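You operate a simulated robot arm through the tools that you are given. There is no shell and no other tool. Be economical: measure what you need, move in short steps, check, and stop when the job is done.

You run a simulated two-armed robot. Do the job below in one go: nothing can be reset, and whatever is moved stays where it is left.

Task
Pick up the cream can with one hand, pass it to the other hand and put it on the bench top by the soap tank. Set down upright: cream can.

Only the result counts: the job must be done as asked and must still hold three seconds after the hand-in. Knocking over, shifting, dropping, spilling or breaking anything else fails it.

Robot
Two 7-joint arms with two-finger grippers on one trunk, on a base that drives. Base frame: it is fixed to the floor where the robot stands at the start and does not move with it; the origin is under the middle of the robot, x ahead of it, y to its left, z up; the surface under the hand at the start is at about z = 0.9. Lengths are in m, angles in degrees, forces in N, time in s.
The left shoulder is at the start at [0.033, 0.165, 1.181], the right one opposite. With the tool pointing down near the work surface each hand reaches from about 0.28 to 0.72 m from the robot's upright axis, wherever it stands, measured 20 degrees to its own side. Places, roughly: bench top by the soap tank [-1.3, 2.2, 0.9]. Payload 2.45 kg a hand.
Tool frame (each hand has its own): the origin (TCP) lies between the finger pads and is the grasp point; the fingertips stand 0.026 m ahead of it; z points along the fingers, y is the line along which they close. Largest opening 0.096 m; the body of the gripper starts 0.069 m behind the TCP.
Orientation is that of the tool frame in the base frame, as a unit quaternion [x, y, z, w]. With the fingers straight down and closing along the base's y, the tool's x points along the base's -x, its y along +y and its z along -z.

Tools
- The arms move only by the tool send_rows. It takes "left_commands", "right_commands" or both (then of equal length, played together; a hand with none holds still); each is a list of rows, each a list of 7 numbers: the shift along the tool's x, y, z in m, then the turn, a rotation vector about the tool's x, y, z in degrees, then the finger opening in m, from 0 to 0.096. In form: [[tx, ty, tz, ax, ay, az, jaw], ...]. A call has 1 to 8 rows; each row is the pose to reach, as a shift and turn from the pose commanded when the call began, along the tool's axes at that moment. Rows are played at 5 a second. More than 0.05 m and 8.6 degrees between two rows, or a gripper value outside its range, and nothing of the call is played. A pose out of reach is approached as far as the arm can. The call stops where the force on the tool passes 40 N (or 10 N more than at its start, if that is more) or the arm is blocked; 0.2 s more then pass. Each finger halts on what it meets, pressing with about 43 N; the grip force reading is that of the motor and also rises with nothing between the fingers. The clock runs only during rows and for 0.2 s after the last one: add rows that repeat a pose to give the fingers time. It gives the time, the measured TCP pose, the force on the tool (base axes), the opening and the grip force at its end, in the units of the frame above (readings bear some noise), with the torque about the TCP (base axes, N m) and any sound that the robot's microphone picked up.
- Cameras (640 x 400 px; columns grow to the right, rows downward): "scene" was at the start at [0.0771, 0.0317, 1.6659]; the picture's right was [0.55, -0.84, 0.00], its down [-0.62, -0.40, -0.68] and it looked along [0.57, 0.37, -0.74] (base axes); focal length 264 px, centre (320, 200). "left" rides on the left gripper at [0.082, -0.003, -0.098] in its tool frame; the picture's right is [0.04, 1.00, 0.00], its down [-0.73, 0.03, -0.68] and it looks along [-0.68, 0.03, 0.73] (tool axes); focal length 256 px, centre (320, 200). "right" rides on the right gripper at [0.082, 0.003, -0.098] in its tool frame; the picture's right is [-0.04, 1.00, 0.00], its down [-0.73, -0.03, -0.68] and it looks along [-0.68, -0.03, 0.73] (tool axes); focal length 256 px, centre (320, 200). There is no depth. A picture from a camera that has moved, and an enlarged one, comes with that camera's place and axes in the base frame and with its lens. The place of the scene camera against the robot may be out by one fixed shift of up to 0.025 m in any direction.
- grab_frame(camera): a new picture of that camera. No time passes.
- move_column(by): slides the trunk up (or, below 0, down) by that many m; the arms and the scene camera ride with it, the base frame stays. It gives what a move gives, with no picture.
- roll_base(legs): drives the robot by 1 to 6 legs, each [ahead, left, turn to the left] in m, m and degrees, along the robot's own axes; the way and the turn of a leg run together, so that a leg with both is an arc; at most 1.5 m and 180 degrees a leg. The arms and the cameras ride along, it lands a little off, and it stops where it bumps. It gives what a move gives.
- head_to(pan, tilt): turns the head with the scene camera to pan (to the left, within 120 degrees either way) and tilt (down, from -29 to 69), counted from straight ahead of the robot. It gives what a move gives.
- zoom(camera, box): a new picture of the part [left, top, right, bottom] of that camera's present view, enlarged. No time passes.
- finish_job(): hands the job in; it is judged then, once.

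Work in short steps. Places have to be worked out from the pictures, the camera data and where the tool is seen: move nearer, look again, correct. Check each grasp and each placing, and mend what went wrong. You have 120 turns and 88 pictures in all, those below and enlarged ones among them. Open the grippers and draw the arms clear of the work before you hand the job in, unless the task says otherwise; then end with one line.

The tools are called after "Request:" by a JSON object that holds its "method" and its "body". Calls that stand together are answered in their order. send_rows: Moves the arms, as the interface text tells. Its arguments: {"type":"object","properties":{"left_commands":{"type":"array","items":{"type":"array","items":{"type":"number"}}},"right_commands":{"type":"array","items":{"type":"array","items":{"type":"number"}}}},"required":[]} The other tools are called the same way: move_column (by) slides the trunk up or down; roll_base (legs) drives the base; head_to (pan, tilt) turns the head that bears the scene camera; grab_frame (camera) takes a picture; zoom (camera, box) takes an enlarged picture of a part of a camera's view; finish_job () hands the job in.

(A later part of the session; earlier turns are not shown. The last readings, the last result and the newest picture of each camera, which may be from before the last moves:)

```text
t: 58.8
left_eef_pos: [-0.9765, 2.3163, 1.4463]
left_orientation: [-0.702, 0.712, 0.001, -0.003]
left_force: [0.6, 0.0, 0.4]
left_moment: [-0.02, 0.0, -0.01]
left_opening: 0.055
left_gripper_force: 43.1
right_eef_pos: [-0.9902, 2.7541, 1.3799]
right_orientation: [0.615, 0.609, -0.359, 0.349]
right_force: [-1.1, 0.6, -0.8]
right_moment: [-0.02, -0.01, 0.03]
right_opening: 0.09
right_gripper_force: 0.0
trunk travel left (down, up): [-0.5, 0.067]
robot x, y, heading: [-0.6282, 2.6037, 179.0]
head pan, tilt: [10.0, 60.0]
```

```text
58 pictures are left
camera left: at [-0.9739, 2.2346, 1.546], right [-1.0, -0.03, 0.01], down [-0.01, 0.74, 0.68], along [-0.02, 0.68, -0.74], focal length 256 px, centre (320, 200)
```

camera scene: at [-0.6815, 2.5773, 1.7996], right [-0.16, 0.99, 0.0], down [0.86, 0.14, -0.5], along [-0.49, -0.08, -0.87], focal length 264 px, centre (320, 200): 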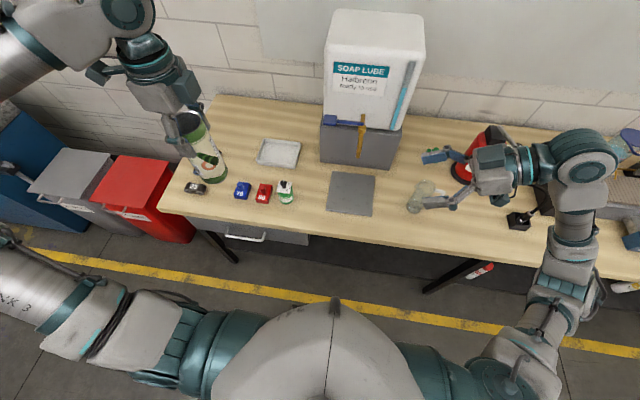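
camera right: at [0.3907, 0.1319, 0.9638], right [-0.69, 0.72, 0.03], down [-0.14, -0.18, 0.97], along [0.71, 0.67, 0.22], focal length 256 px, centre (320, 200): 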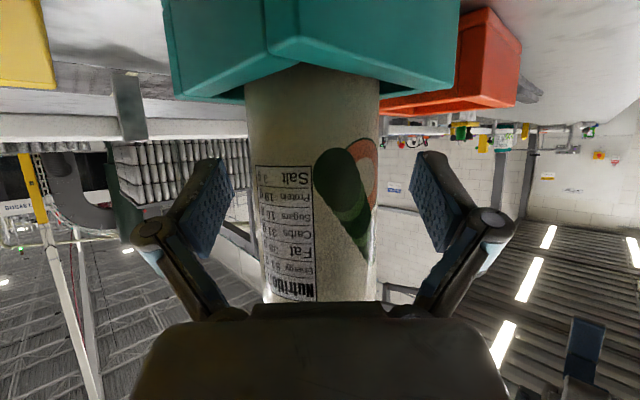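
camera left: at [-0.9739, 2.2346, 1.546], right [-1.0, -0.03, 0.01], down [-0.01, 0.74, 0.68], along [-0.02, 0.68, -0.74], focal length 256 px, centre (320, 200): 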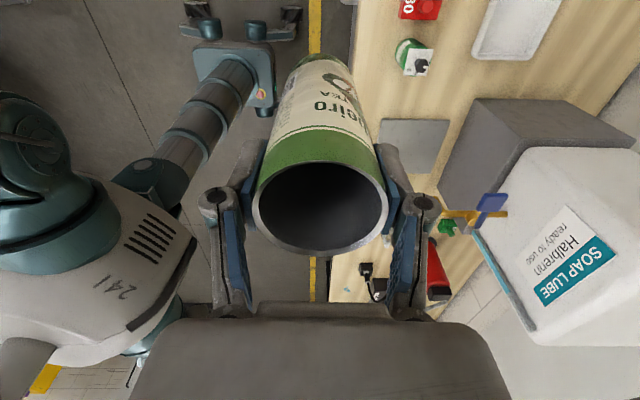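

The tap handle reaches out to about (-1.29, 2.49–2.60, 1.23), so I favour the gap between white tray and red/blue blocks at about (-1.27, 2.24), close to the named place. I strafe 0.2 m to bring it into reach.

Request:
{"method": "roll_base", "body": {"legs": [[0, 0.2, 1]]}}

Request:
{"method": "grab_frame", "body": {"camera": "left"}}

Request:
{"method": "zoom", "body": {"camera": "scene", "box": [160, 80, 400, 230]}}

```text
t: 60.4
left_eef_pos: [-0.9735, 2.1388, 1.4526]
left_orientation: [0.708, -0.706, 0.005, 0.01]
left_force: [-0.4, 0.1, 0.4]
left_moment: [0.02, 0.01, -0.02]
left_opening: 0.0555
left_gripper_force: 42.9
right_eef_pos: [-0.9945, 2.5751, 1.3772]
right_orientation: [0.609, 0.609, -0.362, 0.357]
right_force: [-1.6, -0.3, 0.5]
right_moment: [-0.01, 0.0, 0.07]
right_opening: 0.09
right_gripper_force: 0.6
trunk travel left (down, up): [-0.5, 0.067]
robot x, y, heading: [-0.6321, 2.4093, -180.1]
head pan, tilt: [10.0, 60.0]
```

```text
57 pictures are left
camera left: at [-0.97, 2.0593, 1.5523], right [-1.0, -0.04, 0.01], down [-0.03, 0.75, 0.66], along [-0.03, 0.66, -0.75], focal length 256 px, centre (320, 200)
```

left: 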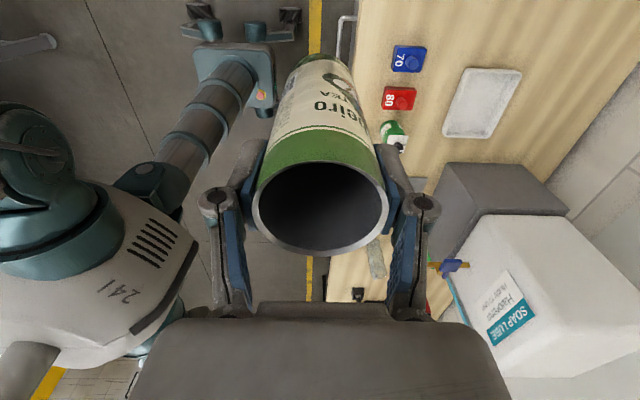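

```text
2.67 times, centred on (280, 155) of scene
camera zoom: at [-0.6836, 2.423, 1.7992], right [-0.17, 0.98, -0.03], down [0.85, 0.14, -0.5], along [-0.49, -0.11, -0.87], focal length 704 px, centre (427, 320)
```

zoom: 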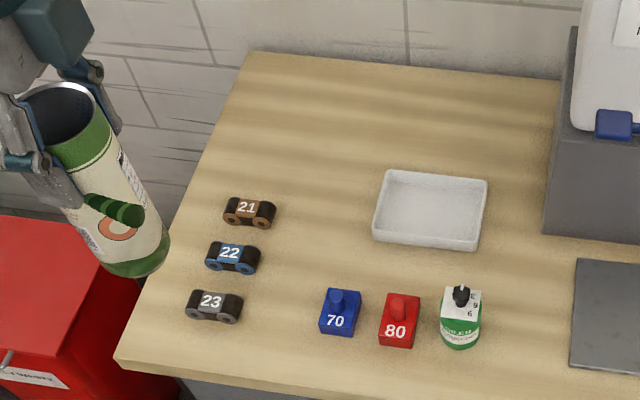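

The gap between tray front (x≈-1.327) and block backs (x≈-1.215) gives ~0.11 m, and the can is 0.055 wide. I move the can above (-1.271, 2.24).

Request:
{"method": "send_rows", "body": {"left_commands": [[-0.0145, 0.0425, 0.007, 0, 0, 0, 0.04], [-0.029, 0.085, 0.014, 0, 0, 0, 0.04], [-0.0433, 0.1275, 0.021, 0, 0, 0, 0.04], [-0.0577, 0.17, 0.028, 0, 0, 0, 0.04], [-0.0721, 0.212, 0.035, 0, 0, 0, 0.04], [-0.0866, 0.255, 0.042, 0, 0, 0, 0.04], [-0.101, 0.297, 0.05, 0, 0, 0, 0.04], [-0.101, 0.297, 0.05, 0, 0, 0, 0.04]]}}

Request:
{"method": "grab_frame", "body": {"camera": "left"}}

Request:
{"method": "grab_frame", "body": {"camera": "scene"}}

```text
t: 62.4
left_eef_pos: [-1.1683, 2.1756, 1.3992]
left_orientation: [-0.707, 0.708, 0.003, -0.006]
left_force: [0.0, 0.5, 0.6]
left_moment: [-0.02, 0.04, -0.02]
left_opening: 0.0552
left_gripper_force: 43.1
left hand out of reach, approached as far as the arm can: row 5, 6, 7, 8
right_eef_pos: [-0.9888, 2.557, 1.3802]
right_orientation: [0.613, 0.612, -0.357, 0.35]
right_force: [-0.5, 0.3, 0.1]
right_moment: [0.0, -0.02, 0.03]
right_opening: 0.0898
right_gripper_force: 0.1
trunk travel left (down, up): [-0.5, 0.067]
robot x, y, heading: [-0.6313, 2.4158, -179.9]
head pan, tilt: [10.0, 60.0]
stopped in row 8 (left hand): the arm was blocked; the commanded pose is now the measured one
```

```text
55 pictures are left
camera left: at [-1.1654, 2.0932, 1.499], right [-1.0, -0.04, 0.01], down [-0.02, 0.74, 0.68], along [-0.03, 0.68, -0.74], focal length 256 px, centre (320, 200)
```

left: 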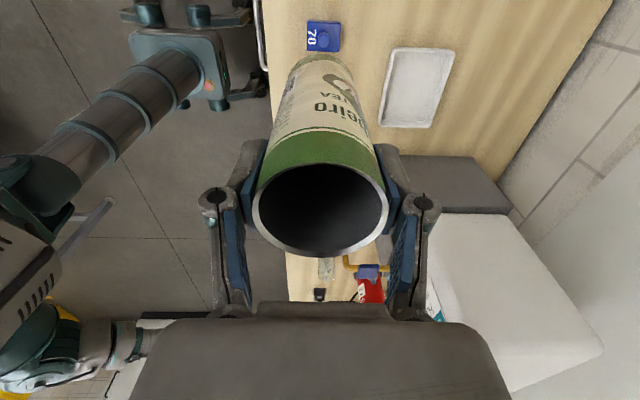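

```text
54 pictures are left
camera scene: at [-0.6854, 2.4157, 1.7993], right [-0.17, 0.98, -0.02], down [0.86, 0.14, -0.5], along [-0.49, -0.1, -0.87], focal length 264 px, centre (320, 200)
```

scene: 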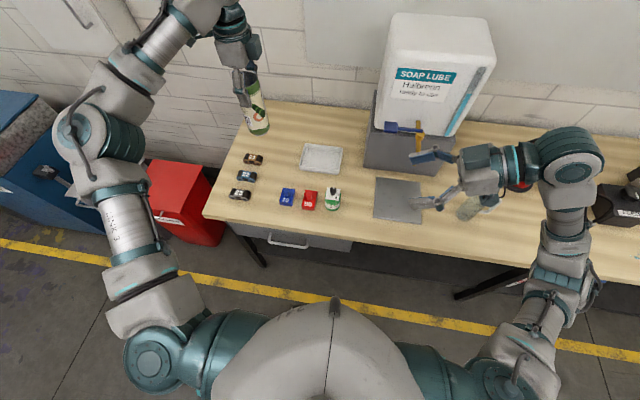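

That was out of reach so high up; the reach is larger lower down. I lower the hand 0.15 m here (nothing tall below) before going further out.

Request:
{"method": "send_rows", "body": {"left_commands": [[0, 0, 0.04, 0, 0, 0, 0.04], [0, 0, 0.08, 0, 0, 0, 0.04], [0, 0, 0.12, 0, 0, 0, 0.04], [0, 0, 0.15, 0, 0, 0, 0.04], [0, 0, 0.15, 0, 0, 0, 0.04]]}}

```text
t: 63.8
left_eef_pos: [-1.1672, 2.1426, 1.2421]
left_orientation: [0.708, -0.706, -0.01, 0.0]
left_force: [0.4, 0.3, -0.2]
left_moment: [0.0, 0.02, -0.01]
left_opening: 0.0551
left_gripper_force: 42.8
right_eef_pos: [-0.9843, 2.5242, 1.3865]
right_orientation: [0.612, 0.618, -0.353, 0.343]
right_force: [-0.2, -0.1, 1.0]
right_moment: [-0.04, 0.02, -0.01]
right_opening: 0.0898
right_gripper_force: 0.1
trunk travel left (down, up): [-0.5, 0.067]
robot x, y, heading: [-0.6288, 2.407, -179.9]
head pan, tilt: [10.0, 60.0]
stopped in row 5 (left hand): the arm was blocked; the commanded pose is now the measured one
```

The robot seems to be leaning slightly to its left and the arm is reported blocked; I look for a contact.

Request:
{"method": "head_to", "body": {"pan": 60, "tilt": 40}}

Request:
{"method": "grab_frame", "body": {"camera": "scene"}}

Request:
{"method": "grab_frame", "body": {"camera": "left"}}

```text
t: 64.9
left_eef_pos: [-1.1688, 2.1719, 1.2481]
left_orientation: [-0.707, 0.707, 0.003, -0.006]
left_force: [0.2, 0.6, -0.2]
left_moment: [-0.06, 0.0, -0.01]
left_opening: 0.0548
left_gripper_force: 42.7
right_eef_pos: [-0.9842, 2.555, 1.3833]
right_orientation: [0.611, 0.613, -0.359, 0.35]
right_force: [-0.7, 0.3, 0.4]
right_moment: [0.03, -0.04, 0.03]
right_opening: 0.0901
right_gripper_force: 0.1
trunk travel left (down, up): [-0.5, 0.067]
robot x, y, heading: [-0.6316, 2.4102, -180.0]
head pan, tilt: [60.0, 40.0]
```

```text
53 pictures are left
camera scene: at [-0.6616, 2.3291, 1.8266], right [-0.87, 0.5, -0.01], down [0.32, 0.55, -0.77], along [-0.38, -0.67, -0.64], focal length 264 px, centre (320, 200)
```

scene: 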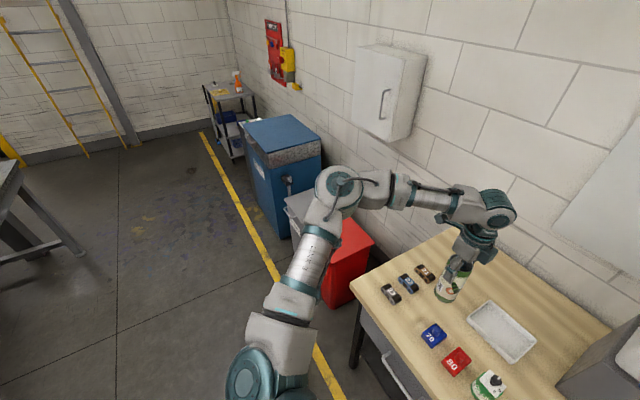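

```text
52 pictures are left
camera left: at [-1.1642, 2.0901, 1.3479], right [-1.0, -0.04, 0.01], down [-0.02, 0.74, 0.68], along [-0.04, 0.67, -0.74], focal length 256 px, centre (320, 200)
```

left: 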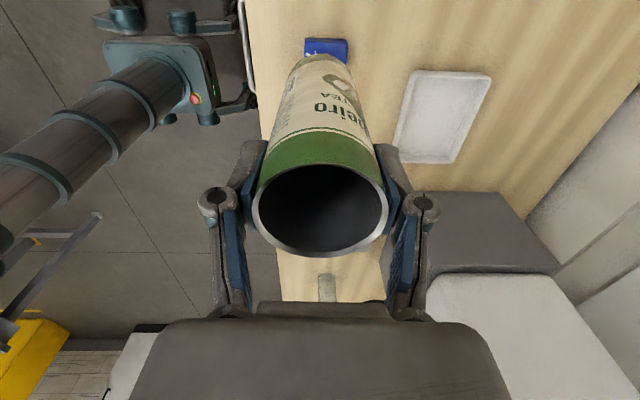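

No contact is visible: the robot only sways with quick motions. I continue with slow small steps toward (-1.271, 2.24).

Request:
{"method": "send_rows", "body": {"left_commands": [[-0.006, 0.01, 0, 0, 0, 0, 0.04], [-0.014, 0.022, 0, 0, 0, 0, 0.04], [-0.024, 0.037, 0, 0, 0, 0, 0.04], [-0.035, 0.053, 0, 0, 0, 0, 0.04], [-0.046, 0.069, 0, 0, 0, 0, 0.04], [-0.056, 0.084, 0, 0, 0, 0, 0.04], [-0.064, 0.096, 0, 0, 0, 0, 0.04], [-0.068, 0.102, 0, 0, 0, 0, 0.04]]}}

Request:
{"method": "head_to", "body": {"pan": 15, "tilt": 60}}

Request:
{"method": "grab_frame", "body": {"camera": "scene"}}

Request:
{"method": "grab_frame", "body": {"camera": "left"}}

```text
t: 66.7
left_eef_pos: [-1.2048, 2.1794, 1.2459]
left_orientation: [0.708, -0.707, -0.008, 0.003]
left_force: [0.9, -0.8, -0.4]
left_moment: [0.02, 0.03, -0.01]
left_opening: 0.0553
left_gripper_force: 43.3
left hand out of reach, approached as far as the arm can: row 4, 5, 6, 7, 8
right_eef_pos: [-0.9855, 2.5358, 1.3843]
right_orientation: [0.611, 0.616, -0.356, 0.347]
right_force: [-0.1, 0.6, 0.4]
right_moment: [-0.01, -0.02, -0.01]
right_opening: 0.0901
right_gripper_force: 0.1
trunk travel left (down, up): [-0.5, 0.067]
robot x, y, heading: [-0.6282, 2.4077, -179.8]
head pan, tilt: [60.0, 40.0]
```

```text
t: 67.8
left_eef_pos: [-1.2045, 2.1961, 1.249]
left_orientation: [0.707, -0.707, -0.005, 0.005]
left_force: [-0.2, 0.4, 0.0]
left_moment: [-0.04, -0.01, -0.02]
left_opening: 0.0553
left_gripper_force: 42.5
right_eef_pos: [-0.985, 2.5543, 1.3824]
right_orientation: [0.611, 0.613, -0.359, 0.349]
right_force: [-1.6, -0.2, 0.0]
right_moment: [0.0, -0.03, 0.04]
right_opening: 0.0902
right_gripper_force: 0.0
trunk travel left (down, up): [-0.5, 0.067]
robot x, y, heading: [-0.6318, 2.4105, -179.9]
head pan, tilt: [15.0, 60.0]
```

```text
51 pictures are left
camera scene: at [-0.6834, 2.3871, 1.7996], right [-0.26, 0.97, -0.01], down [0.84, 0.22, -0.5], along [-0.48, -0.14, -0.87], focal length 264 px, centre (320, 200)
```

scene: 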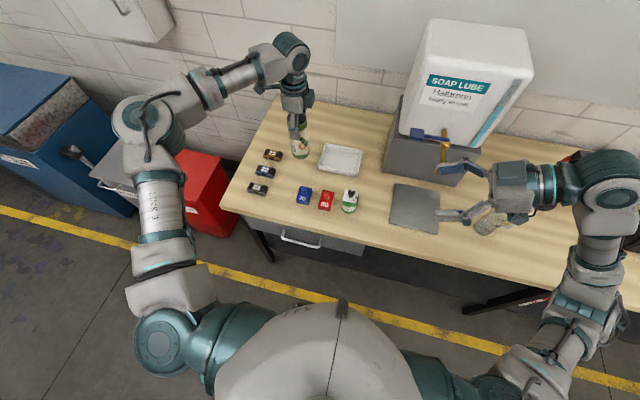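

```text
50 pictures are left
camera left: at [-1.201, 2.1134, 1.3485], right [-1.0, -0.04, 0.01], down [-0.02, 0.74, 0.68], along [-0.04, 0.68, -0.74], focal length 256 px, centre (320, 200)
```

left: 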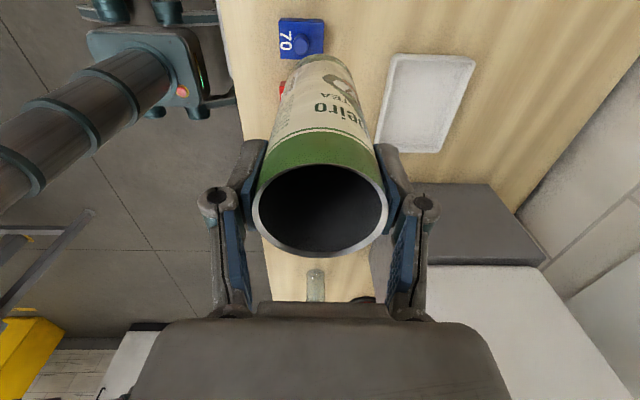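

The inward-pointing yaw limits reach. I turn the left hand back to straight-ahead yaw (the can just spins about its vertical axis), which also tucks the elbow in.

Request:
{"method": "send_rows", "body": {"left_commands": [[0, 0, 0, 0, 0, -5.6, 0.04], [0, 0, 0, 0, 0, -11.2, 0.04], [0, 0, 0, 0, 0, -16.8, 0.04], [0, 0, 0, 0, 0, -22.5, 0.04], [0, 0, 0, 0, 0, -28, 0.04], [0, 0, 0, 0, 0, -33.7, 0.04], [0, 0, 0, 0, 0, -39.4, 0.04], [0, 0, 0, 0, 0, -45, 0.04]]}}

Request:
{"method": "send_rows", "body": {"left_commands": [[0, 0, 0, 0, 0, -5.6, 0.04], [0, 0, 0, 0, 0, -11.2, 0.04], [0, 0, 0, 0, 0, -16.8, 0.04], [0, 0, 0, 0, 0, -22.5, 0.04], [0, 0, 0, 0, 0, -28, 0.04], [0, 0, 0, 0, 0, -33.7, 0.04], [0, 0, 0, 0, 0, -39.4, 0.04], [0, 0, 0, 0, 0, -45, 0.04]]}}

Request:
{"method": "grab_frame", "body": {"camera": "scene"}}

Request:
{"method": "grab_frame", "body": {"camera": "left"}}

```text
t: 69.7
left_eef_pos: [-1.2041, 2.1814, 1.2474]
left_orientation: [0.924, -0.382, -0.008, -0.001]
left_force: [0.6, -0.6, -0.1]
left_moment: [-0.01, -0.02, 0.01]
left_opening: 0.0552
left_gripper_force: 42.3
right_eef_pos: [-0.9845, 2.5385, 1.3849]
right_orientation: [0.611, 0.617, -0.355, 0.347]
right_force: [0.3, 0.7, -0.8]
right_moment: [0.05, 0.01, -0.01]
right_opening: 0.0899
right_gripper_force: 0.1
trunk travel left (down, up): [-0.5, 0.067]
robot x, y, heading: [-0.6292, 2.4073, -179.9]
head pan, tilt: [15.0, 60.0]
```

```text
t: 71.5
left_eef_pos: [-1.2043, 2.169, 1.2473]
left_orientation: [1.0, 0.004, -0.006, -0.006]
left_force: [-0.7, -0.9, -0.2]
left_moment: [0.06, 0.02, -0.01]
left_opening: 0.0553
left_gripper_force: 43.1
right_eef_pos: [-0.9853, 2.5267, 1.3859]
right_orientation: [0.612, 0.618, -0.354, 0.344]
right_force: [0.5, 0.4, -0.2]
right_moment: [-0.02, 0.01, 0.03]
right_opening: 0.0901
right_gripper_force: 0.0
trunk travel left (down, up): [-0.5, 0.067]
robot x, y, heading: [-0.634, 2.4032, -180.0]
head pan, tilt: [15.0, 60.0]
```

```text
49 pictures are left
camera scene: at [-0.6836, 2.3554, 1.7992], right [-0.26, 0.97, 0.01], down [0.84, 0.23, -0.49], along [-0.48, -0.12, -0.87], focal length 264 px, centre (320, 200)
```

scene: 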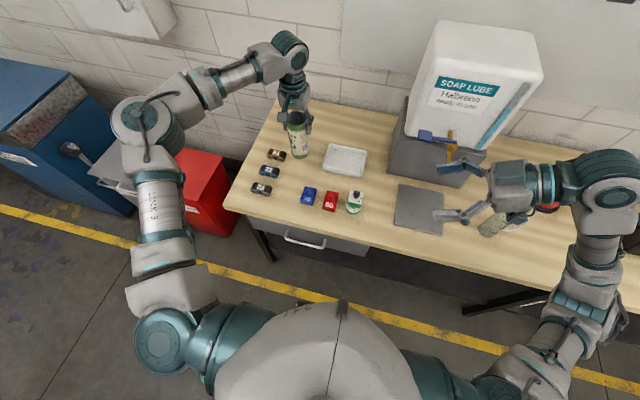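

```text
48 pictures are left
camera left: at [-1.1226, 2.1713, 1.3452], right [0.05, -1.0, -0.01], down [-0.72, -0.04, 0.69], along [-0.69, -0.02, -0.73], focal length 256 px, centre (320, 200)
```

left: 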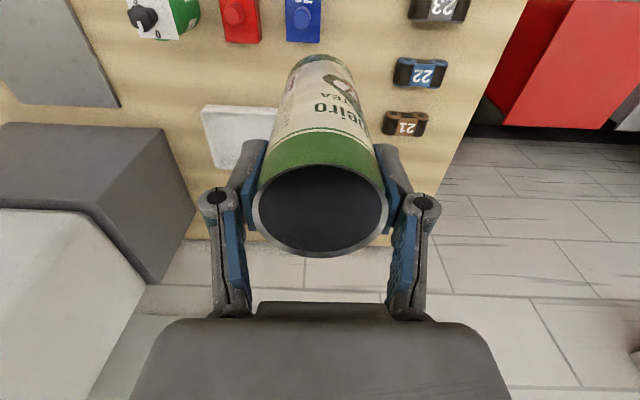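

The robot slowly sways; I hold still for a bit to see whether it settles.

Request:
{"method": "send_rows", "body": {"left_commands": [[0, 0, 0, 0, 0, 0, 0.04], [0, 0, 0, 0, 0, 0, 0.04], [0, 0, 0, 0, 0, 0, 0.04], [0, 0, 0, 0, 0, 0, 0.04], [0, 0, 0, 0, 0, 0, 0.04]]}}

Request:
{"method": "send_rows", "body": {"left_commands": [[0, 0, 0, 0, 0, 0, 0.04], [0, 0, 0, 0, 0, 0, 0.04], [0, 0, 0, 0, 0, 0, 0.04], [0, 0, 0, 0, 0, 0, 0.04]]}}

Request:
{"method": "send_rows", "body": {"left_commands": [[0, 0, 0, 0, 0, 0, 0.04], [0, 0, 0, 0, 0, 0, 0.04], [0, 0, 0, 0, 0, 0, 0.04]]}}

```text
t: 72.7
left_eef_pos: [-1.2051, 2.1861, 1.2492]
left_orientation: [1.0, 0.001, -0.008, -0.001]
left_force: [-0.2, 0.3, -0.1]
left_moment: [-0.03, 0.01, 0.0]
left_opening: 0.0551
left_gripper_force: 42.8
right_eef_pos: [-0.9841, 2.5442, 1.3841]
right_orientation: [0.611, 0.615, -0.358, 0.347]
right_force: [-0.7, -0.6, -0.2]
right_moment: [-0.01, -0.01, 0.01]
right_opening: 0.0901
right_gripper_force: 0.1
trunk travel left (down, up): [-0.5, 0.067]
robot x, y, heading: [-0.6307, 2.4114, -180.3]
head pan, tilt: [15.0, 60.0]
```

```text
t: 73.7
left_eef_pos: [-1.204, 2.1877, 1.2515]
left_orientation: [1.0, 0.0, -0.007, -0.001]
left_force: [0.1, 1.1, -0.4]
left_moment: [-0.02, 0.03, 0.01]
left_opening: 0.0551
left_gripper_force: 42.8
right_eef_pos: [-0.9836, 2.5447, 1.3842]
right_orientation: [0.611, 0.615, -0.357, 0.348]
right_force: [-0.3, 0.4, 0.2]
right_moment: [-0.01, -0.01, 0.04]
right_opening: 0.0901
right_gripper_force: 0.0
trunk travel left (down, up): [-0.5, 0.067]
robot x, y, heading: [-0.6264, 2.4103, -180.1]
head pan, tilt: [15.0, 60.0]
```

```text
t: 74.5
left_eef_pos: [-1.2059, 2.1744, 1.2476]
left_orientation: [1.0, 0.002, -0.006, -0.004]
left_force: [-0.4, -0.8, 0.4]
left_moment: [0.04, -0.02, 0.03]
left_opening: 0.055
left_gripper_force: 42.9
right_eef_pos: [-0.9834, 2.5338, 1.3842]
right_orientation: [0.611, 0.617, -0.355, 0.346]
right_force: [0.4, 0.1, -0.7]
right_moment: [0.02, 0.01, 0.01]
right_opening: 0.0901
right_gripper_force: 0.0
trunk travel left (down, up): [-0.5, 0.067]
robot x, y, heading: [-0.6302, 2.4088, -179.7]
head pan, tilt: [15.0, 60.0]
```

The sway persists at ±0.01 m, likely from the high trunk. I lower the trunk by 0.08 m for more stiffness (can bottom stays at ≈1.03, above all small items).

Request:
{"method": "move_column", "body": {"by": -0.08}}

Request:
{"method": "send_rows", "body": {"left_commands": [[0, 0, 0, 0, 0, 0, 0.04], [0, 0, 0, 0, 0, 0, 0.04], [0, 0, 0, 0, 0, 0, 0.04], [0, 0, 0, 0, 0, 0, 0.04]]}}

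Request:
{"method": "send_rows", "body": {"left_commands": [[0, 0, 0, 0, 0, 0, 0.04], [0, 0, 0, 0, 0, 0, 0.04], [0, 0, 0, 0, 0, 0, 0.04]]}}

Request:
{"method": "send_rows", "body": {"left_commands": [[0, 0, 0, 0, 0, 0, 0.04], [0, 0, 0, 0, 0, 0, 0.04]]}}

```text
t: 75.6
left_eef_pos: [-1.2041, 2.186, 1.1712]
left_orientation: [1.0, 0.002, -0.007, -0.001]
left_force: [0.5, 0.1, -0.6]
left_moment: [0.02, -0.01, 0.0]
left_opening: 0.0555
left_gripper_force: 43.1
right_eef_pos: [-0.9831, 2.5423, 1.3041]
right_orientation: [0.611, 0.616, -0.357, 0.347]
right_force: [-0.5, -0.3, 0.0]
right_moment: [0.03, -0.02, 0.0]
right_opening: 0.0903
right_gripper_force: 0.1
trunk travel left (down, up): [-0.42, 0.147]
robot x, y, heading: [-0.6309, 2.407, -179.8]
head pan, tilt: [15.0, 60.0]
```

```text
t: 76.6
left_eef_pos: [-1.205, 2.1833, 1.1707]
left_orientation: [1.0, 0.002, -0.006, -0.001]
left_force: [0.0, 1.5, -0.3]
left_moment: [-0.03, 0.02, 0.01]
left_opening: 0.055
left_gripper_force: 43.0
right_eef_pos: [-0.9844, 2.541, 1.3037]
right_orientation: [0.61, 0.616, -0.356, 0.348]
right_force: [0.2, -0.1, 0.3]
right_moment: [-0.03, 0.0, 0.0]
right_opening: 0.0899
right_gripper_force: 0.1
trunk travel left (down, up): [-0.42, 0.147]
robot x, y, heading: [-0.6256, 2.409, -180.1]
head pan, tilt: [15.0, 60.0]
```

```text
t: 77.4
left_eef_pos: [-1.2043, 2.1814, 1.1692]
left_orientation: [1.0, 0.001, -0.006, -0.003]
left_force: [-0.7, -0.2, -0.2]
left_moment: [0.02, 0.01, 0.0]
left_opening: 0.0549
left_gripper_force: 42.8
right_eef_pos: [-0.9847, 2.5367, 1.3031]
right_orientation: [0.61, 0.617, -0.356, 0.347]
right_force: [-0.2, 0.0, 1.2]
right_moment: [-0.02, -0.01, -0.01]
right_opening: 0.0899
right_gripper_force: 0.1
trunk travel left (down, up): [-0.42, 0.147]
robot x, y, heading: [-0.6304, 2.4087, -180.0]
head pan, tilt: [15.0, 60.0]
```

```text
t: 78.0
left_eef_pos: [-1.2053, 2.1815, 1.1702]
left_orientation: [1.0, 0.0, -0.007, -0.002]
left_force: [-0.6, 0.5, -0.1]
left_moment: [0.03, 0.0, 0.01]
left_opening: 0.0551
left_gripper_force: 43.0
right_eef_pos: [-0.9849, 2.5396, 1.305]
right_orientation: [0.611, 0.617, -0.355, 0.347]
right_force: [0.4, -0.9, 0.3]
right_moment: [0.01, -0.04, 0.01]
right_opening: 0.0899
right_gripper_force: 0.0
trunk travel left (down, up): [-0.42, 0.147]
robot x, y, heading: [-0.6294, 2.4125, -179.8]
head pan, tilt: [15.0, 60.0]
```

Settled. Now slowly move to above the gap: base shift (-0.066, +0.058).

Request:
{"method": "send_rows", "body": {"left_commands": [[-0.004, -0.004, 0, 0, 0, 0, 0.04], [-0.013, -0.012, 0, 0, 0, 0, 0.04], [-0.024, -0.021, 0, 0, 0, 0, 0.04], [-0.036, -0.032, 0, 0, 0, 0, 0.04], [-0.048, -0.042, 0, 0, 0, 0, 0.04], [-0.058, -0.051, 0, 0, 0, 0, 0.04], [-0.064, -0.056, 0, 0, 0, 0, 0.04], [-0.066, -0.058, 0, 0, 0, 0, 0.04]]}}

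Request:
{"method": "grab_frame", "body": {"camera": "left"}}

Request:
{"method": "zoom", "body": {"camera": "scene", "box": [220, 90, 460, 240]}}

```text
t: 79.8
left_eef_pos: [-1.2046, 2.189, 1.172]
left_orientation: [1.0, 0.001, -0.007, -0.003]
left_force: [-0.3, 1.0, -0.1]
left_moment: [-0.03, 0.02, 0.02]
left_opening: 0.055
left_gripper_force: 43.2
left hand out of reach, approached as far as the arm can: row 2, 3, 4, 5, 6, 7, 8
right_eef_pos: [-0.9836, 2.5391, 1.3037]
right_orientation: [0.61, 0.617, -0.355, 0.348]
right_force: [-0.3, -0.1, 0.5]
right_moment: [-0.05, -0.02, -0.01]
right_opening: 0.0901
right_gripper_force: 0.0
trunk travel left (down, up): [-0.42, 0.147]
robot x, y, heading: [-0.6297, 2.4082, -180.0]
head pan, tilt: [15.0, 60.0]
```

```text
47 pictures are left
camera left: at [-1.1217, 2.1909, 1.2699], right [0.04, -1.0, -0.01], down [-0.72, -0.03, 0.69], along [-0.69, -0.03, -0.72], focal length 256 px, centre (320, 200)
```

left: 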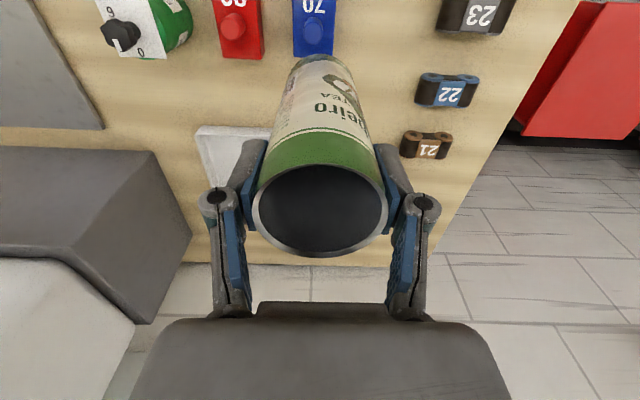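

```text
2.67 times, centred on (340, 165) of scene
camera zoom: at [-0.6904, 2.3748, 1.7196], right [-0.26, 0.97, 0.0], down [0.84, 0.22, -0.5], along [-0.48, -0.13, -0.87], focal length 704 px, centre (267, 293)
```

zoom: 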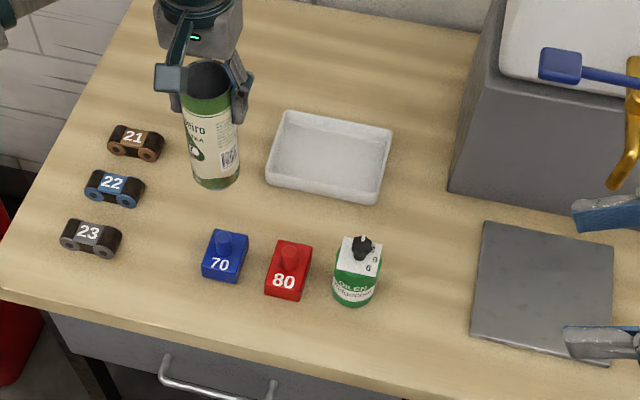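

The arm is at its limit, so I bring the whole robot 0.065 m ahead and 0.05 m to the right instead; that keeps the same stand-off to the bench as at the start.

Request:
{"method": "roll_base", "body": {"legs": [[0.065, -0.053, 0]]}}

Request:
{"method": "send_rows", "body": {"left_commands": [[0, 0, 0, 0, 0, 0, 0.04], [0, 0, 0, 0, 0, 0, 0.04], [0, 0, 0, 0, 0, 0, 0.04], [0, 0, 0, 0, 0, 0, 0.04], [0, 0, 0, 0, 0, 0, 0.04]]}}

Request:
{"method": "send_rows", "body": {"left_commands": [[0, 0, 0, 0, 0, 0, 0.04], [0, 0, 0, 0, 0, 0, 0.04]]}}

Request:
{"method": "grab_frame", "body": {"camera": "left"}}

Request:
{"method": "zoom", "body": {"camera": "scene", "box": [200, 90, 440, 240]}}

```text
t: 80.9
left_eef_pos: [-1.2658, 2.2135, 1.1693]
left_orientation: [1.0, 0.004, -0.008, -0.012]
left_force: [0.3, -1.5, -0.3]
left_moment: [0.08, -0.01, 0.0]
left_opening: 0.0553
left_gripper_force: 43.2
right_eef_pos: [-1.0462, 2.5627, 1.3072]
right_orientation: [0.611, 0.622, -0.351, 0.341]
right_force: [0.2, -0.1, 0.1]
right_moment: [-0.02, 0.05, -0.07]
right_opening: 0.0903
right_gripper_force: 0.0
trunk travel left (down, up): [-0.42, 0.147]
robot x, y, heading: [-0.6965, 2.4587, -180.1]
head pan, tilt: [15.0, 60.0]
```

```text
t: 82.1
left_eef_pos: [-1.264, 2.2056, 1.1685]
left_orientation: [1.0, 0.005, -0.008, -0.014]
left_force: [0.1, -1.0, 0.2]
left_moment: [0.05, -0.03, -0.01]
left_opening: 0.0551
left_gripper_force: 43.1
right_eef_pos: [-1.0446, 2.5556, 1.3088]
right_orientation: [0.611, 0.624, -0.351, 0.339]
right_force: [-0.1, 0.6, 0.5]
right_moment: [0.03, 0.0, -0.04]
right_opening: 0.0897
right_gripper_force: 0.1
trunk travel left (down, up): [-0.42, 0.147]
robot x, y, heading: [-0.6934, 2.4531, -179.9]
head pan, tilt: [15.0, 60.0]
```

```text
t: 82.7
left_eef_pos: [-1.2664, 2.2143, 1.1691]
left_orientation: [1.0, 0.004, -0.007, -0.011]
left_force: [0.4, 0.3, -0.6]
left_moment: [0.0, 0.02, 0.02]
left_opening: 0.0552
left_gripper_force: 43.3
right_eef_pos: [-1.0448, 2.5642, 1.306]
right_orientation: [0.61, 0.622, -0.353, 0.342]
right_force: [0.6, -1.0, -0.8]
right_moment: [0.02, -0.03, -0.01]
right_opening: 0.0901
right_gripper_force: 0.1
trunk travel left (down, up): [-0.42, 0.147]
robot x, y, heading: [-0.6942, 2.4542, -179.9]
head pan, tilt: [15.0, 60.0]
```

```text
45 pictures are left
camera left: at [-1.1837, 2.2152, 1.2675], right [0.05, -1.0, -0.02], down [-0.72, -0.05, 0.69], along [-0.69, -0.02, -0.72], focal length 256 px, centre (320, 200)
```

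left: 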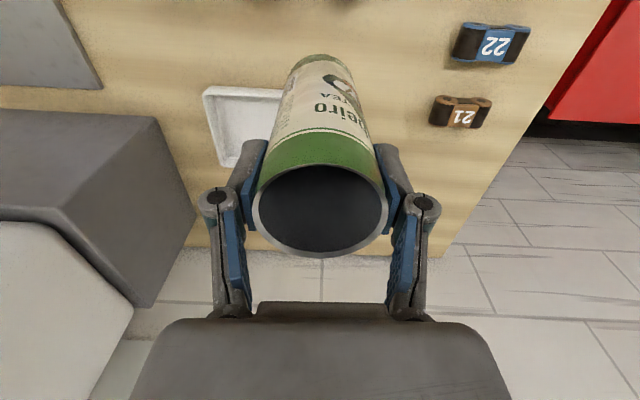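

```text
2.67 times, centred on (320, 165) of scene
camera zoom: at [-0.7554, 2.4296, 1.7196], right [-0.26, 0.97, -0.01], down [0.84, 0.22, -0.5], along [-0.48, -0.13, -0.87], focal length 704 px, centre (320, 293)
```

zoom: 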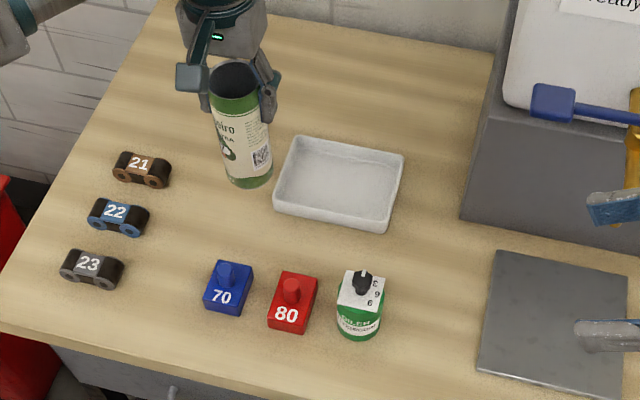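

The sway is only in y, while the gap is bounded in x (tray front -1.325, block back -1.213). I correct x by -0.005 and the ~1.4° tilt, and descend slowly to just above the bench.

Request:
{"method": "send_rows", "body": {"left_commands": [[-0.002, 0, 0.006, -0.3, 0.2, 0, 0.04], [-0.004, 0, 0.02, -0.6, 0.4, 0, 0.04], [-0.005, 0, 0.036, -0.9, 0.6, 0, 0.04], [-0.005, 0, 0.052, -1.2, 0.8, 0, 0.04], [-0.005, 0, 0.068, -1.2, 0.8, 0, 0.04], [-0.005, 0, 0.08, -1.2, 0.8, 0, 0.04], [-0.005, 0, 0.088, -1.2, 0.8, 0, 0.04], [-0.005, 0, 0.09, -1.2, 0.8, 0, 0.04]]}}

Request:
{"method": "send_rows", "body": {"left_commands": [[0, 0, 0, 0, 0, 0, 0.04], [0, 0, 0, 0, 0, 0, 0.04], [0, 0, 0, 0, 0, 0, 0.04], [0, 0, 0, 0, 0, 0, 0.04]]}}

Request:
{"method": "zoom", "body": {"camera": "scene", "box": [200, 90, 440, 240]}}

Request:
{"method": "grab_frame", "body": {"camera": "left"}}

```text
t: 84.5
left_eef_pos: [-1.2678, 2.2243, 1.0832]
left_orientation: [1.0, 0.005, -0.001, 0.003]
left_force: [-0.1, -0.4, 0.7]
left_moment: [-0.02, 0.01, -0.03]
left_opening: 0.0552
left_gripper_force: 42.8
left hand out of reach, approached as far as the arm can: row 5, 6, 7, 8
right_eef_pos: [-1.046, 2.5764, 1.3067]
right_orientation: [0.609, 0.62, -0.355, 0.344]
right_force: [0.3, -0.6, -0.9]
right_moment: [0.01, 0.04, 0.01]
right_opening: 0.09
right_gripper_force: 0.0
trunk travel left (down, up): [-0.42, 0.147]
robot x, y, heading: [-0.6947, 2.4587, -180.2]
head pan, tilt: [15.0, 60.0]
```

```text
t: 85.5
left_eef_pos: [-1.2671, 2.2115, 1.0808]
left_orientation: [1.0, 0.005, -0.001, -0.001]
left_force: [-0.2, -0.3, 0.5]
left_moment: [0.01, 0.01, 0.01]
left_opening: 0.0551
left_gripper_force: 42.8
right_eef_pos: [-1.0443, 2.5623, 1.3081]
right_orientation: [0.61, 0.623, -0.351, 0.342]
right_force: [-0.1, -0.2, 1.3]
right_moment: [0.04, -0.01, 0.01]
right_opening: 0.0902
right_gripper_force: 0.0
trunk travel left (down, up): [-0.42, 0.147]
robot x, y, heading: [-0.6955, 2.4534, -179.7]
head pan, tilt: [15.0, 60.0]
```

```text
2.67 times, centred on (320, 165) of scene
camera zoom: at [-0.7559, 2.4261, 1.7196], right [-0.26, 0.97, 0.0], down [0.84, 0.22, -0.5], along [-0.48, -0.13, -0.87], focal length 704 px, centre (320, 293)
```

zoom: 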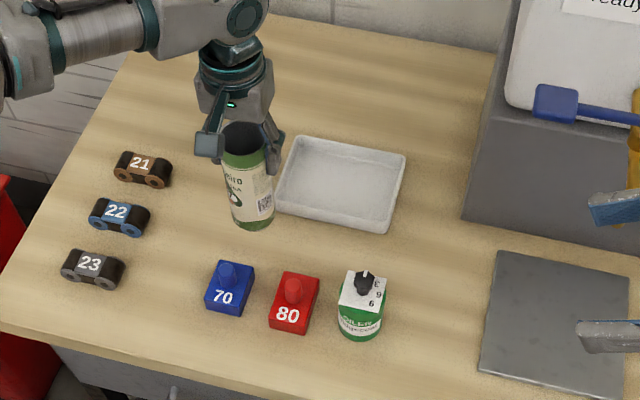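

```text
42 pictures are left
camera left: at [-1.1859, 2.2144, 1.1805], right [0.05, -1.0, 0.0], down [-0.73, -0.04, 0.68], along [-0.68, -0.03, -0.73], focal length 256 px, centre (320, 200)
```

left: 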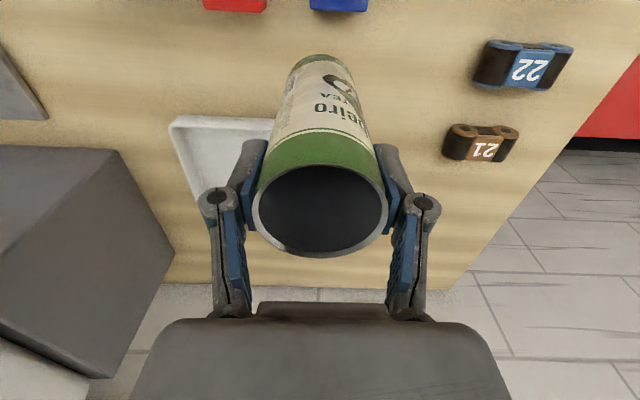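

The upright orientation is restored, and the can is centred in the gap. The arm is at its limit again, so I lower with the trunk: 0.035 m first.

Request:
{"method": "move_column", "body": {"by": -0.035}}

Request:
{"method": "send_rows", "body": {"left_commands": [[0, 0, 0, 0, 0, 0, 0.04], [0, 0, 0, 0, 0, 0, 0.04]]}}

Request:
{"method": "zoom", "body": {"camera": "scene", "box": [200, 90, 440, 240]}}

Request:
{"method": "zoom", "body": {"camera": "left", "box": [180, 0, 500, 200]}}

```text
t: 86.3
left_eef_pos: [-1.2658, 2.233, 1.052]
left_orientation: [1.0, 0.003, -0.002, 0.008]
left_force: [0.3, -0.6, -0.1]
left_moment: [-0.05, -0.02, 0.02]
left_opening: 0.0551
left_gripper_force: 43.1
right_eef_pos: [-1.0449, 2.5884, 1.27]
right_orientation: [0.608, 0.619, -0.356, 0.346]
right_force: [-0.1, -0.8, -0.1]
right_moment: [-0.01, -0.02, 0.0]
right_opening: 0.0904
right_gripper_force: 0.0
trunk travel left (down, up): [-0.385, 0.182]
robot x, y, heading: [-0.6916, 2.4577, -179.7]
head pan, tilt: [15.0, 60.0]
```

```text
t: 86.9
left_eef_pos: [-1.2666, 2.2321, 1.0503]
left_orientation: [1.0, 0.002, -0.001, 0.006]
left_force: [0.1, 1.8, -0.2]
left_moment: [-0.07, -0.01, 0.02]
left_opening: 0.055
left_gripper_force: 43.0
right_eef_pos: [-1.0449, 2.5863, 1.2713]
right_orientation: [0.61, 0.619, -0.356, 0.345]
right_force: [-0.8, 0.0, 0.1]
right_moment: [-0.01, -0.03, 0.0]
right_opening: 0.0898
right_gripper_force: 0.1
trunk travel left (down, up): [-0.385, 0.182]
robot x, y, heading: [-0.6941, 2.4598, -179.9]
head pan, tilt: [15.0, 60.0]
```

```text
2.67 times, centred on (320, 165) of scene
camera zoom: at [-0.7621, 2.425, 1.6846], right [-0.26, 0.97, 0.0], down [0.84, 0.23, -0.5], along [-0.48, -0.13, -0.87], focal length 704 px, centre (320, 293)
```

zoom: 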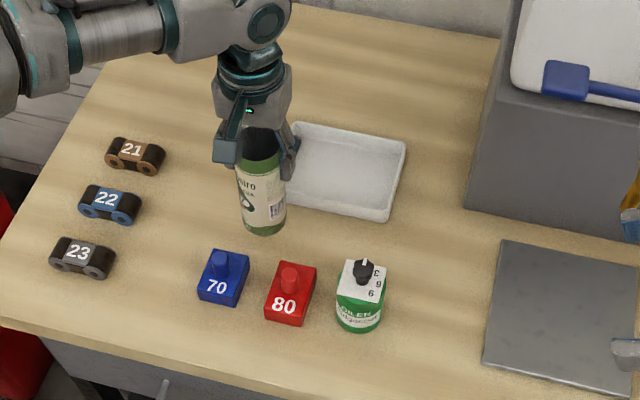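

```text
2.00 times, centred on (340, 100) of left
camera zoom: at [-1.1849, 2.2363, 1.15], right [0.04, -1.0, 0.01], down [-0.73, -0.02, 0.68], along [-0.68, -0.04, -0.73], focal length 512 px, centre (280, 400)
```

zoom: 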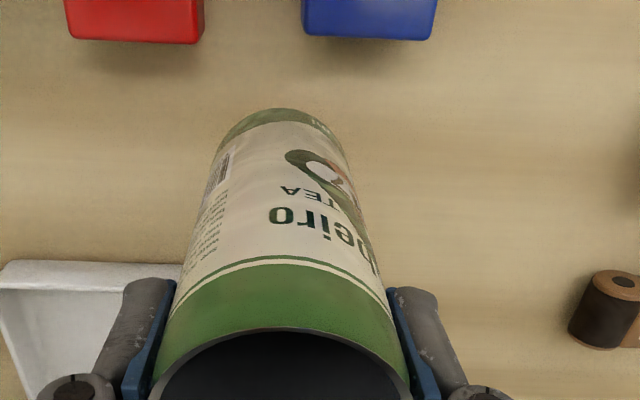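

Good clearance on both sides. I let the sway die down and lower another 0.01 m.

Request:
{"method": "send_rows", "body": {"left_commands": [[0, 0, 0, 0, 0, 0, 0.04], [0, 0, 0, 0, 0, 0, 0.04], [0, 0, 0, 0, 0, 0, 0.04], [0, 0, 0, 0, 0, 0, 0.04], [0, 0, 0, 0, 0, 0, 0.04], [0, 0, 0, 0, 0, 0, 0.04], [0, 0, 0, 0, 0, 0, 0.04], [0, 0, 0, 0, 0, 0, 0.04]]}}

Request:
{"method": "move_column", "body": {"by": -0.008}}

Request:
{"method": "send_rows", "body": {"left_commands": [[0, 0, 0, 0, 0, 0, 0.04], [0, 0, 0, 0, 0, 0, 0.04]]}}

```text
t: 88.7
left_eef_pos: [-1.2668, 2.2265, 1.0511]
left_orientation: [1.0, 0.003, -0.002, 0.005]
left_force: [-0.2, -0.6, 0.8]
left_moment: [-0.04, 0.02, 0.0]
left_opening: 0.0551
left_gripper_force: 43.0
right_eef_pos: [-1.0466, 2.5799, 1.2725]
right_orientation: [0.61, 0.62, -0.355, 0.344]
right_force: [0.6, -0.2, -0.3]
right_moment: [-0.01, -0.03, -0.01]
right_opening: 0.0898
right_gripper_force: 0.1
trunk travel left (down, up): [-0.385, 0.182]
robot x, y, heading: [-0.6938, 2.4561, -180.0]
head pan, tilt: [15.0, 60.0]
```

```text
t: 89.3
left_eef_pos: [-1.2669, 2.2033, 1.0367]
left_orientation: [1.0, 0.006, 0.0, -0.004]
left_force: [0.3, -0.4, -0.1]
left_moment: [0.03, -0.02, 0.04]
left_opening: 0.0552
left_gripper_force: 43.0
right_eef_pos: [-1.0459, 2.5538, 1.2653]
right_orientation: [0.611, 0.624, -0.35, 0.339]
right_force: [0.1, -0.4, -0.2]
right_moment: [0.0, 0.02, -0.03]
right_opening: 0.0899
right_gripper_force: 0.0
trunk travel left (down, up): [-0.377, 0.19]
robot x, y, heading: [-0.6956, 2.4551, -179.9]
head pan, tilt: [15.0, 60.0]
```

```text
t: 89.9
left_eef_pos: [-1.2665, 2.2395, 1.0446]
left_orientation: [1.0, 0.002, -0.001, 0.01]
left_force: [0.1, 2.2, -0.3]
left_moment: [-0.14, -0.01, 0.0]
left_opening: 0.055
left_gripper_force: 43.0
right_eef_pos: [-1.0472, 2.5947, 1.2621]
right_orientation: [0.609, 0.617, -0.358, 0.347]
right_force: [-1.0, 0.4, -0.3]
right_moment: [-0.06, -0.05, 0.01]
right_opening: 0.0901
right_gripper_force: 0.1
trunk travel left (down, up): [-0.377, 0.19]
robot x, y, heading: [-0.6946, 2.4584, -179.9]
head pan, tilt: [15.0, 60.0]
```

The trunk moves excite the sway; I sample it while holding still to learn its damping.

Request:
{"method": "send_rows", "body": {"left_commands": [[0, 0, 0, 0, 0, 0, 0.04]]}}

Request:
{"method": "send_rows", "body": {"left_commands": [[0, 0, 0, 0, 0, 0, 0.04]]}}

Request:
{"method": "send_rows", "body": {"left_commands": [[0, 0, 0, 0, 0, 0, 0.04]]}}

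Request:
{"method": "send_rows", "body": {"left_commands": [[0, 0, 0, 0, 0, 0, 0.04]]}}

Request:
{"method": "send_rows", "body": {"left_commands": [[0, 0, 0, 0, 0, 0, 0.04], [0, 0, 0, 0, 0, 0, 0.04], [0, 0, 0, 0, 0, 0, 0.04], [0, 0, 0, 0, 0, 0, 0.04], [0, 0, 0, 0, 0, 0, 0.04], [0, 0, 0, 0, 0, 0, 0.04], [0, 0, 0, 0, 0, 0, 0.04], [0, 0, 0, 0, 0, 0, 0.04]]}}

Request:
{"method": "send_rows", "body": {"left_commands": [[0, 0, 0, 0, 0, 0, 0.04]]}}

Request:
{"method": "send_rows", "body": {"left_commands": [[0, 0, 0, 0, 0, 0, 0.04]]}}

Request:
{"method": "send_rows", "body": {"left_commands": [[0, 0, 0, 0, 0, 0, 0.04]]}}

```text
t: 90.3
left_eef_pos: [-1.2663, 2.2011, 1.0367]
left_orientation: [1.0, 0.005, -0.001, -0.005]
left_force: [0.0, -0.2, 0.0]
left_moment: [0.01, 0.05, -0.01]
left_opening: 0.0553
left_gripper_force: 43.2
right_eef_pos: [-1.0459, 2.5518, 1.2658]
right_orientation: [0.612, 0.624, -0.349, 0.339]
right_force: [-0.2, -0.3, -0.1]
right_moment: [0.03, -0.01, -0.02]
right_opening: 0.0901
right_gripper_force: 0.1
trunk travel left (down, up): [-0.377, 0.19]
robot x, y, heading: [-0.694, 2.4497, -179.9]
head pan, tilt: [15.0, 60.0]
```

```text
t: 90.7
left_eef_pos: [-1.2673, 2.2384, 1.0439]
left_orientation: [1.0, 0.003, -0.001, 0.009]
left_force: [0.0, 0.7, -0.6]
left_moment: [-0.08, -0.02, 0.01]
left_opening: 0.0553
left_gripper_force: 42.8
right_eef_pos: [-1.0454, 2.5924, 1.2624]
right_orientation: [0.608, 0.618, -0.357, 0.347]
right_force: [-0.3, 0.4, -0.9]
right_moment: [-0.01, -0.05, 0.05]
right_opening: 0.09
right_gripper_force: 0.0
trunk travel left (down, up): [-0.377, 0.19]
robot x, y, heading: [-0.6949, 2.4651, -180.0]
head pan, tilt: [15.0, 60.0]
```

```text
t: 91.1
left_eef_pos: [-1.2672, 2.2058, 1.0374]
left_orientation: [1.0, 0.005, -0.001, -0.002]
left_force: [0.3, 0.3, 0.5]
left_moment: [0.06, 0.01, -0.03]
left_opening: 0.055
left_gripper_force: 43.0
right_eef_pos: [-1.045, 2.5587, 1.2654]
right_orientation: [0.61, 0.624, -0.35, 0.34]
right_force: [0.7, 0.5, 0.6]
right_moment: [0.02, 0.03, -0.05]
right_opening: 0.0901
right_gripper_force: 0.2
trunk travel left (down, up): [-0.377, 0.19]
robot x, y, heading: [-0.692, 2.4529, -179.9]
head pan, tilt: [15.0, 60.0]
```

```text
t: 91.5
left_eef_pos: [-1.2672, 2.2293, 1.0427]
left_orientation: [1.0, 0.003, -0.001, 0.005]
left_force: [-0.8, 1.4, 0.6]
left_moment: [-0.04, -0.05, 0.03]
left_opening: 0.0555
left_gripper_force: 42.8
right_eef_pos: [-1.046, 2.5819, 1.2635]
right_orientation: [0.61, 0.619, -0.355, 0.344]
right_force: [-0.4, -0.1, -0.5]
right_moment: [0.0, 0.02, 0.01]
right_opening: 0.0899
right_gripper_force: 0.1
trunk travel left (down, up): [-0.377, 0.19]
robot x, y, heading: [-0.6932, 2.4573, -180.0]
head pan, tilt: [15.0, 60.0]
```

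```text
t: 93.3
left_eef_pos: [-1.2678, 2.2236, 1.0411]
left_orientation: [1.0, 0.003, -0.001, 0.004]
left_force: [-0.6, 1.0, -0.3]
left_moment: [-0.02, 0.02, -0.02]
left_opening: 0.055
left_gripper_force: 42.9
right_eef_pos: [-1.0457, 2.5773, 1.2643]
right_orientation: [0.609, 0.621, -0.354, 0.344]
right_force: [-0.6, 0.5, 0.4]
right_moment: [-0.01, 0.01, -0.02]
right_opening: 0.0902
right_gripper_force: 0.1
trunk travel left (down, up): [-0.377, 0.19]
robot x, y, heading: [-0.6914, 2.4575, -179.8]
head pan, tilt: [15.0, 60.0]
```

```text
t: 93.7
left_eef_pos: [-1.2675, 2.2224, 1.0405]
left_orientation: [1.0, 0.003, -0.001, 0.004]
left_force: [0.6, -0.7, 0.0]
left_moment: [-0.01, -0.04, -0.02]
left_opening: 0.0552
left_gripper_force: 43.2
right_eef_pos: [-1.0462, 2.5759, 1.263]
right_orientation: [0.61, 0.62, -0.354, 0.344]
right_force: [-0.9, 0.7, -0.3]
right_moment: [0.01, -0.01, 0.01]
right_opening: 0.0902
right_gripper_force: 0.0
trunk travel left (down, up): [-0.377, 0.19]
robot x, y, heading: [-0.6956, 2.4566, -180.1]
head pan, tilt: [15.0, 60.0]
```

```text
t: 94.1
left_eef_pos: [-1.2672, 2.2125, 1.0387]
left_orientation: [1.0, 0.005, -0.001, 0.0]
left_force: [-0.7, 0.3, -0.3]
left_moment: [0.0, 0.01, -0.01]
left_opening: 0.0553
left_gripper_force: 42.6
right_eef_pos: [-1.0455, 2.5661, 1.2656]
right_orientation: [0.61, 0.622, -0.352, 0.342]
right_force: [0.7, -1.2, -0.9]
right_moment: [-0.03, 0.01, -0.02]
right_opening: 0.0901
right_gripper_force: 0.1
trunk travel left (down, up): [-0.377, 0.19]
robot x, y, heading: [-0.6955, 2.455, -179.8]
head pan, tilt: [15.0, 60.0]
```

```text
t: 94.5
left_eef_pos: [-1.2665, 2.23, 1.0431]
left_orientation: [1.0, 0.003, -0.001, 0.006]
left_force: [-0.2, 0.8, -0.4]
left_moment: [-0.03, -0.05, 0.03]
left_opening: 0.0554
left_gripper_force: 43.1
right_eef_pos: [-1.0459, 2.5852, 1.2623]
right_orientation: [0.609, 0.619, -0.356, 0.345]
right_force: [-0.1, -0.1, 0.5]
right_moment: [-0.03, -0.01, -0.05]
right_opening: 0.0901
right_gripper_force: 0.2
trunk travel left (down, up): [-0.377, 0.19]
robot x, y, heading: [-0.695, 2.4607, -179.9]
head pan, tilt: [15.0, 60.0]
```

Short calls pump the sway; long holds calm it. I hold in one long call, then lower with the arm very slowly by 10 mm.

Request:
{"method": "send_rows", "body": {"left_commands": [[0, 0, 0, 0, 0, 0, 0.04], [0, 0, 0, 0, 0, 0, 0.04], [0, 0, 0, 0, 0, 0, 0.04], [0, 0, 0, 0, 0, 0, 0.04], [0, 0, 0, 0, 0, 0, 0.04], [0, 0, 0, 0, 0, 0, 0.04], [0, 0, 0, 0, 0, 0, 0.04], [0, 0, 0, 0, 0, 0, 0.04]]}}

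Request:
{"method": "send_rows", "body": {"left_commands": [[0, 0, 0.001, 0, 0, 0, 0.04], [0, 0, 0.002, 0, 0, 0, 0.04], [0, 0, 0.0035, 0, 0, 0, 0.04], [0, 0, 0.005, 0, 0, 0, 0.04], [0, 0, 0.0065, 0, 0, 0, 0.04], [0, 0, 0.008, 0, 0, 0, 0.04], [0, 0, 0.009, 0, 0, 0, 0.04], [0, 0, 0.01, 0, 0, 0, 0.04]]}}

Request:
{"method": "zoom", "body": {"camera": "scene", "box": [240, 110, 360, 185]}}

```text
t: 96.3
left_eef_pos: [-1.2673, 2.2271, 1.0424]
left_orientation: [1.0, 0.004, -0.001, 0.005]
left_force: [0.2, 0.4, -0.4]
left_moment: [-0.03, 0.02, 0.0]
left_opening: 0.0552
left_gripper_force: 42.9
right_eef_pos: [-1.046, 2.5821, 1.2639]
right_orientation: [0.61, 0.618, -0.356, 0.345]
right_force: [0.3, 0.8, 0.1]
right_moment: [-0.06, 0.04, 0.03]
right_opening: 0.0903
right_gripper_force: 0.1
trunk travel left (down, up): [-0.377, 0.19]
robot x, y, heading: [-0.6933, 2.4572, -179.9]
head pan, tilt: [15.0, 60.0]
```

```text
t: 98.1
left_eef_pos: [-1.2662, 2.2222, 1.0318]
left_orientation: [1.0, 0.004, -0.001, 0.004]
left_force: [0.8, -0.3, 0.0]
left_moment: [-0.04, -0.03, 0.0]
left_opening: 0.0552
left_gripper_force: 42.6
right_eef_pos: [-1.0465, 2.5762, 1.2644]
right_orientation: [0.609, 0.62, -0.356, 0.344]
right_force: [-0.7, 0.0, 0.4]
right_moment: [-0.01, 0.01, 0.01]
right_opening: 0.09
right_gripper_force: 0.0
trunk travel left (down, up): [-0.377, 0.19]
robot x, y, heading: [-0.6922, 2.4535, -179.8]
head pan, tilt: [15.0, 60.0]
```

```text
5.33 times, centred on (300, 148) of scene
camera zoom: at [-0.7646, 2.4277, 1.6767], right [-0.26, 0.97, 0.0], down [0.84, 0.22, -0.5], along [-0.48, -0.13, -0.87], focal length 1408 px, centre (427, 480)
```

zoom: 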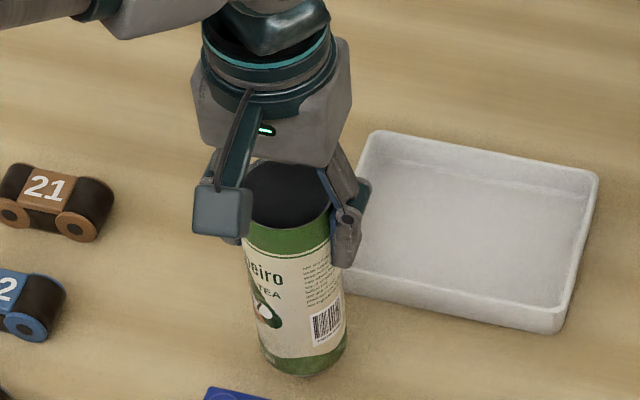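

No contact yet. Another slow 8 mm.

Request:
{"method": "send_rows", "body": {"left_commands": [[0, 0, 0.001, 0, 0, 0, 0.04], [0, 0, 0.002, 0, 0, 0, 0.04], [0, 0, 0.003, 0, 0, 0, 0.04], [0, 0, 0.004, 0, 0, 0, 0.04], [0, 0, 0.005, 0, 0, 0, 0.04], [0, 0, 0.006, 0, 0, 0, 0.04], [0, 0, 0.007, 0, 0, 0, 0.04], [0, 0, 0.008, 0, 0, 0, 0.04]]}}

Request:
{"method": "zoom", "body": {"camera": "scene", "box": [240, 110, 360, 185]}}

```text
t: 99.9
left_eef_pos: [-1.2665, 2.2198, 1.0221]
left_orientation: [1.0, 0.003, -0.001, 0.003]
left_force: [0.2, -0.3, -0.5]
left_moment: [0.02, -0.07, 0.01]
left_opening: 0.0552
left_gripper_force: 42.5
right_eef_pos: [-1.0466, 2.5739, 1.2638]
right_orientation: [0.61, 0.621, -0.354, 0.343]
right_force: [0.7, 0.2, 0.0]
right_moment: [0.01, 0.03, -0.01]
right_opening: 0.0899
right_gripper_force: 0.0
trunk travel left (down, up): [-0.377, 0.19]
robot x, y, heading: [-0.6956, 2.4591, -179.9]
head pan, tilt: [15.0, 60.0]
```

```text
5.33 times, centred on (300, 148) of scene
camera zoom: at [-0.7645, 2.4236, 1.6766], right [-0.26, 0.97, 0.0], down [0.84, 0.23, -0.5], along [-0.48, -0.13, -0.87], focal length 1408 px, centre (427, 480)
```

zoom: 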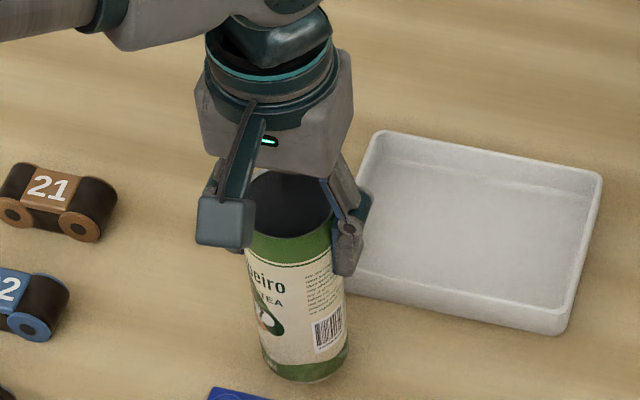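

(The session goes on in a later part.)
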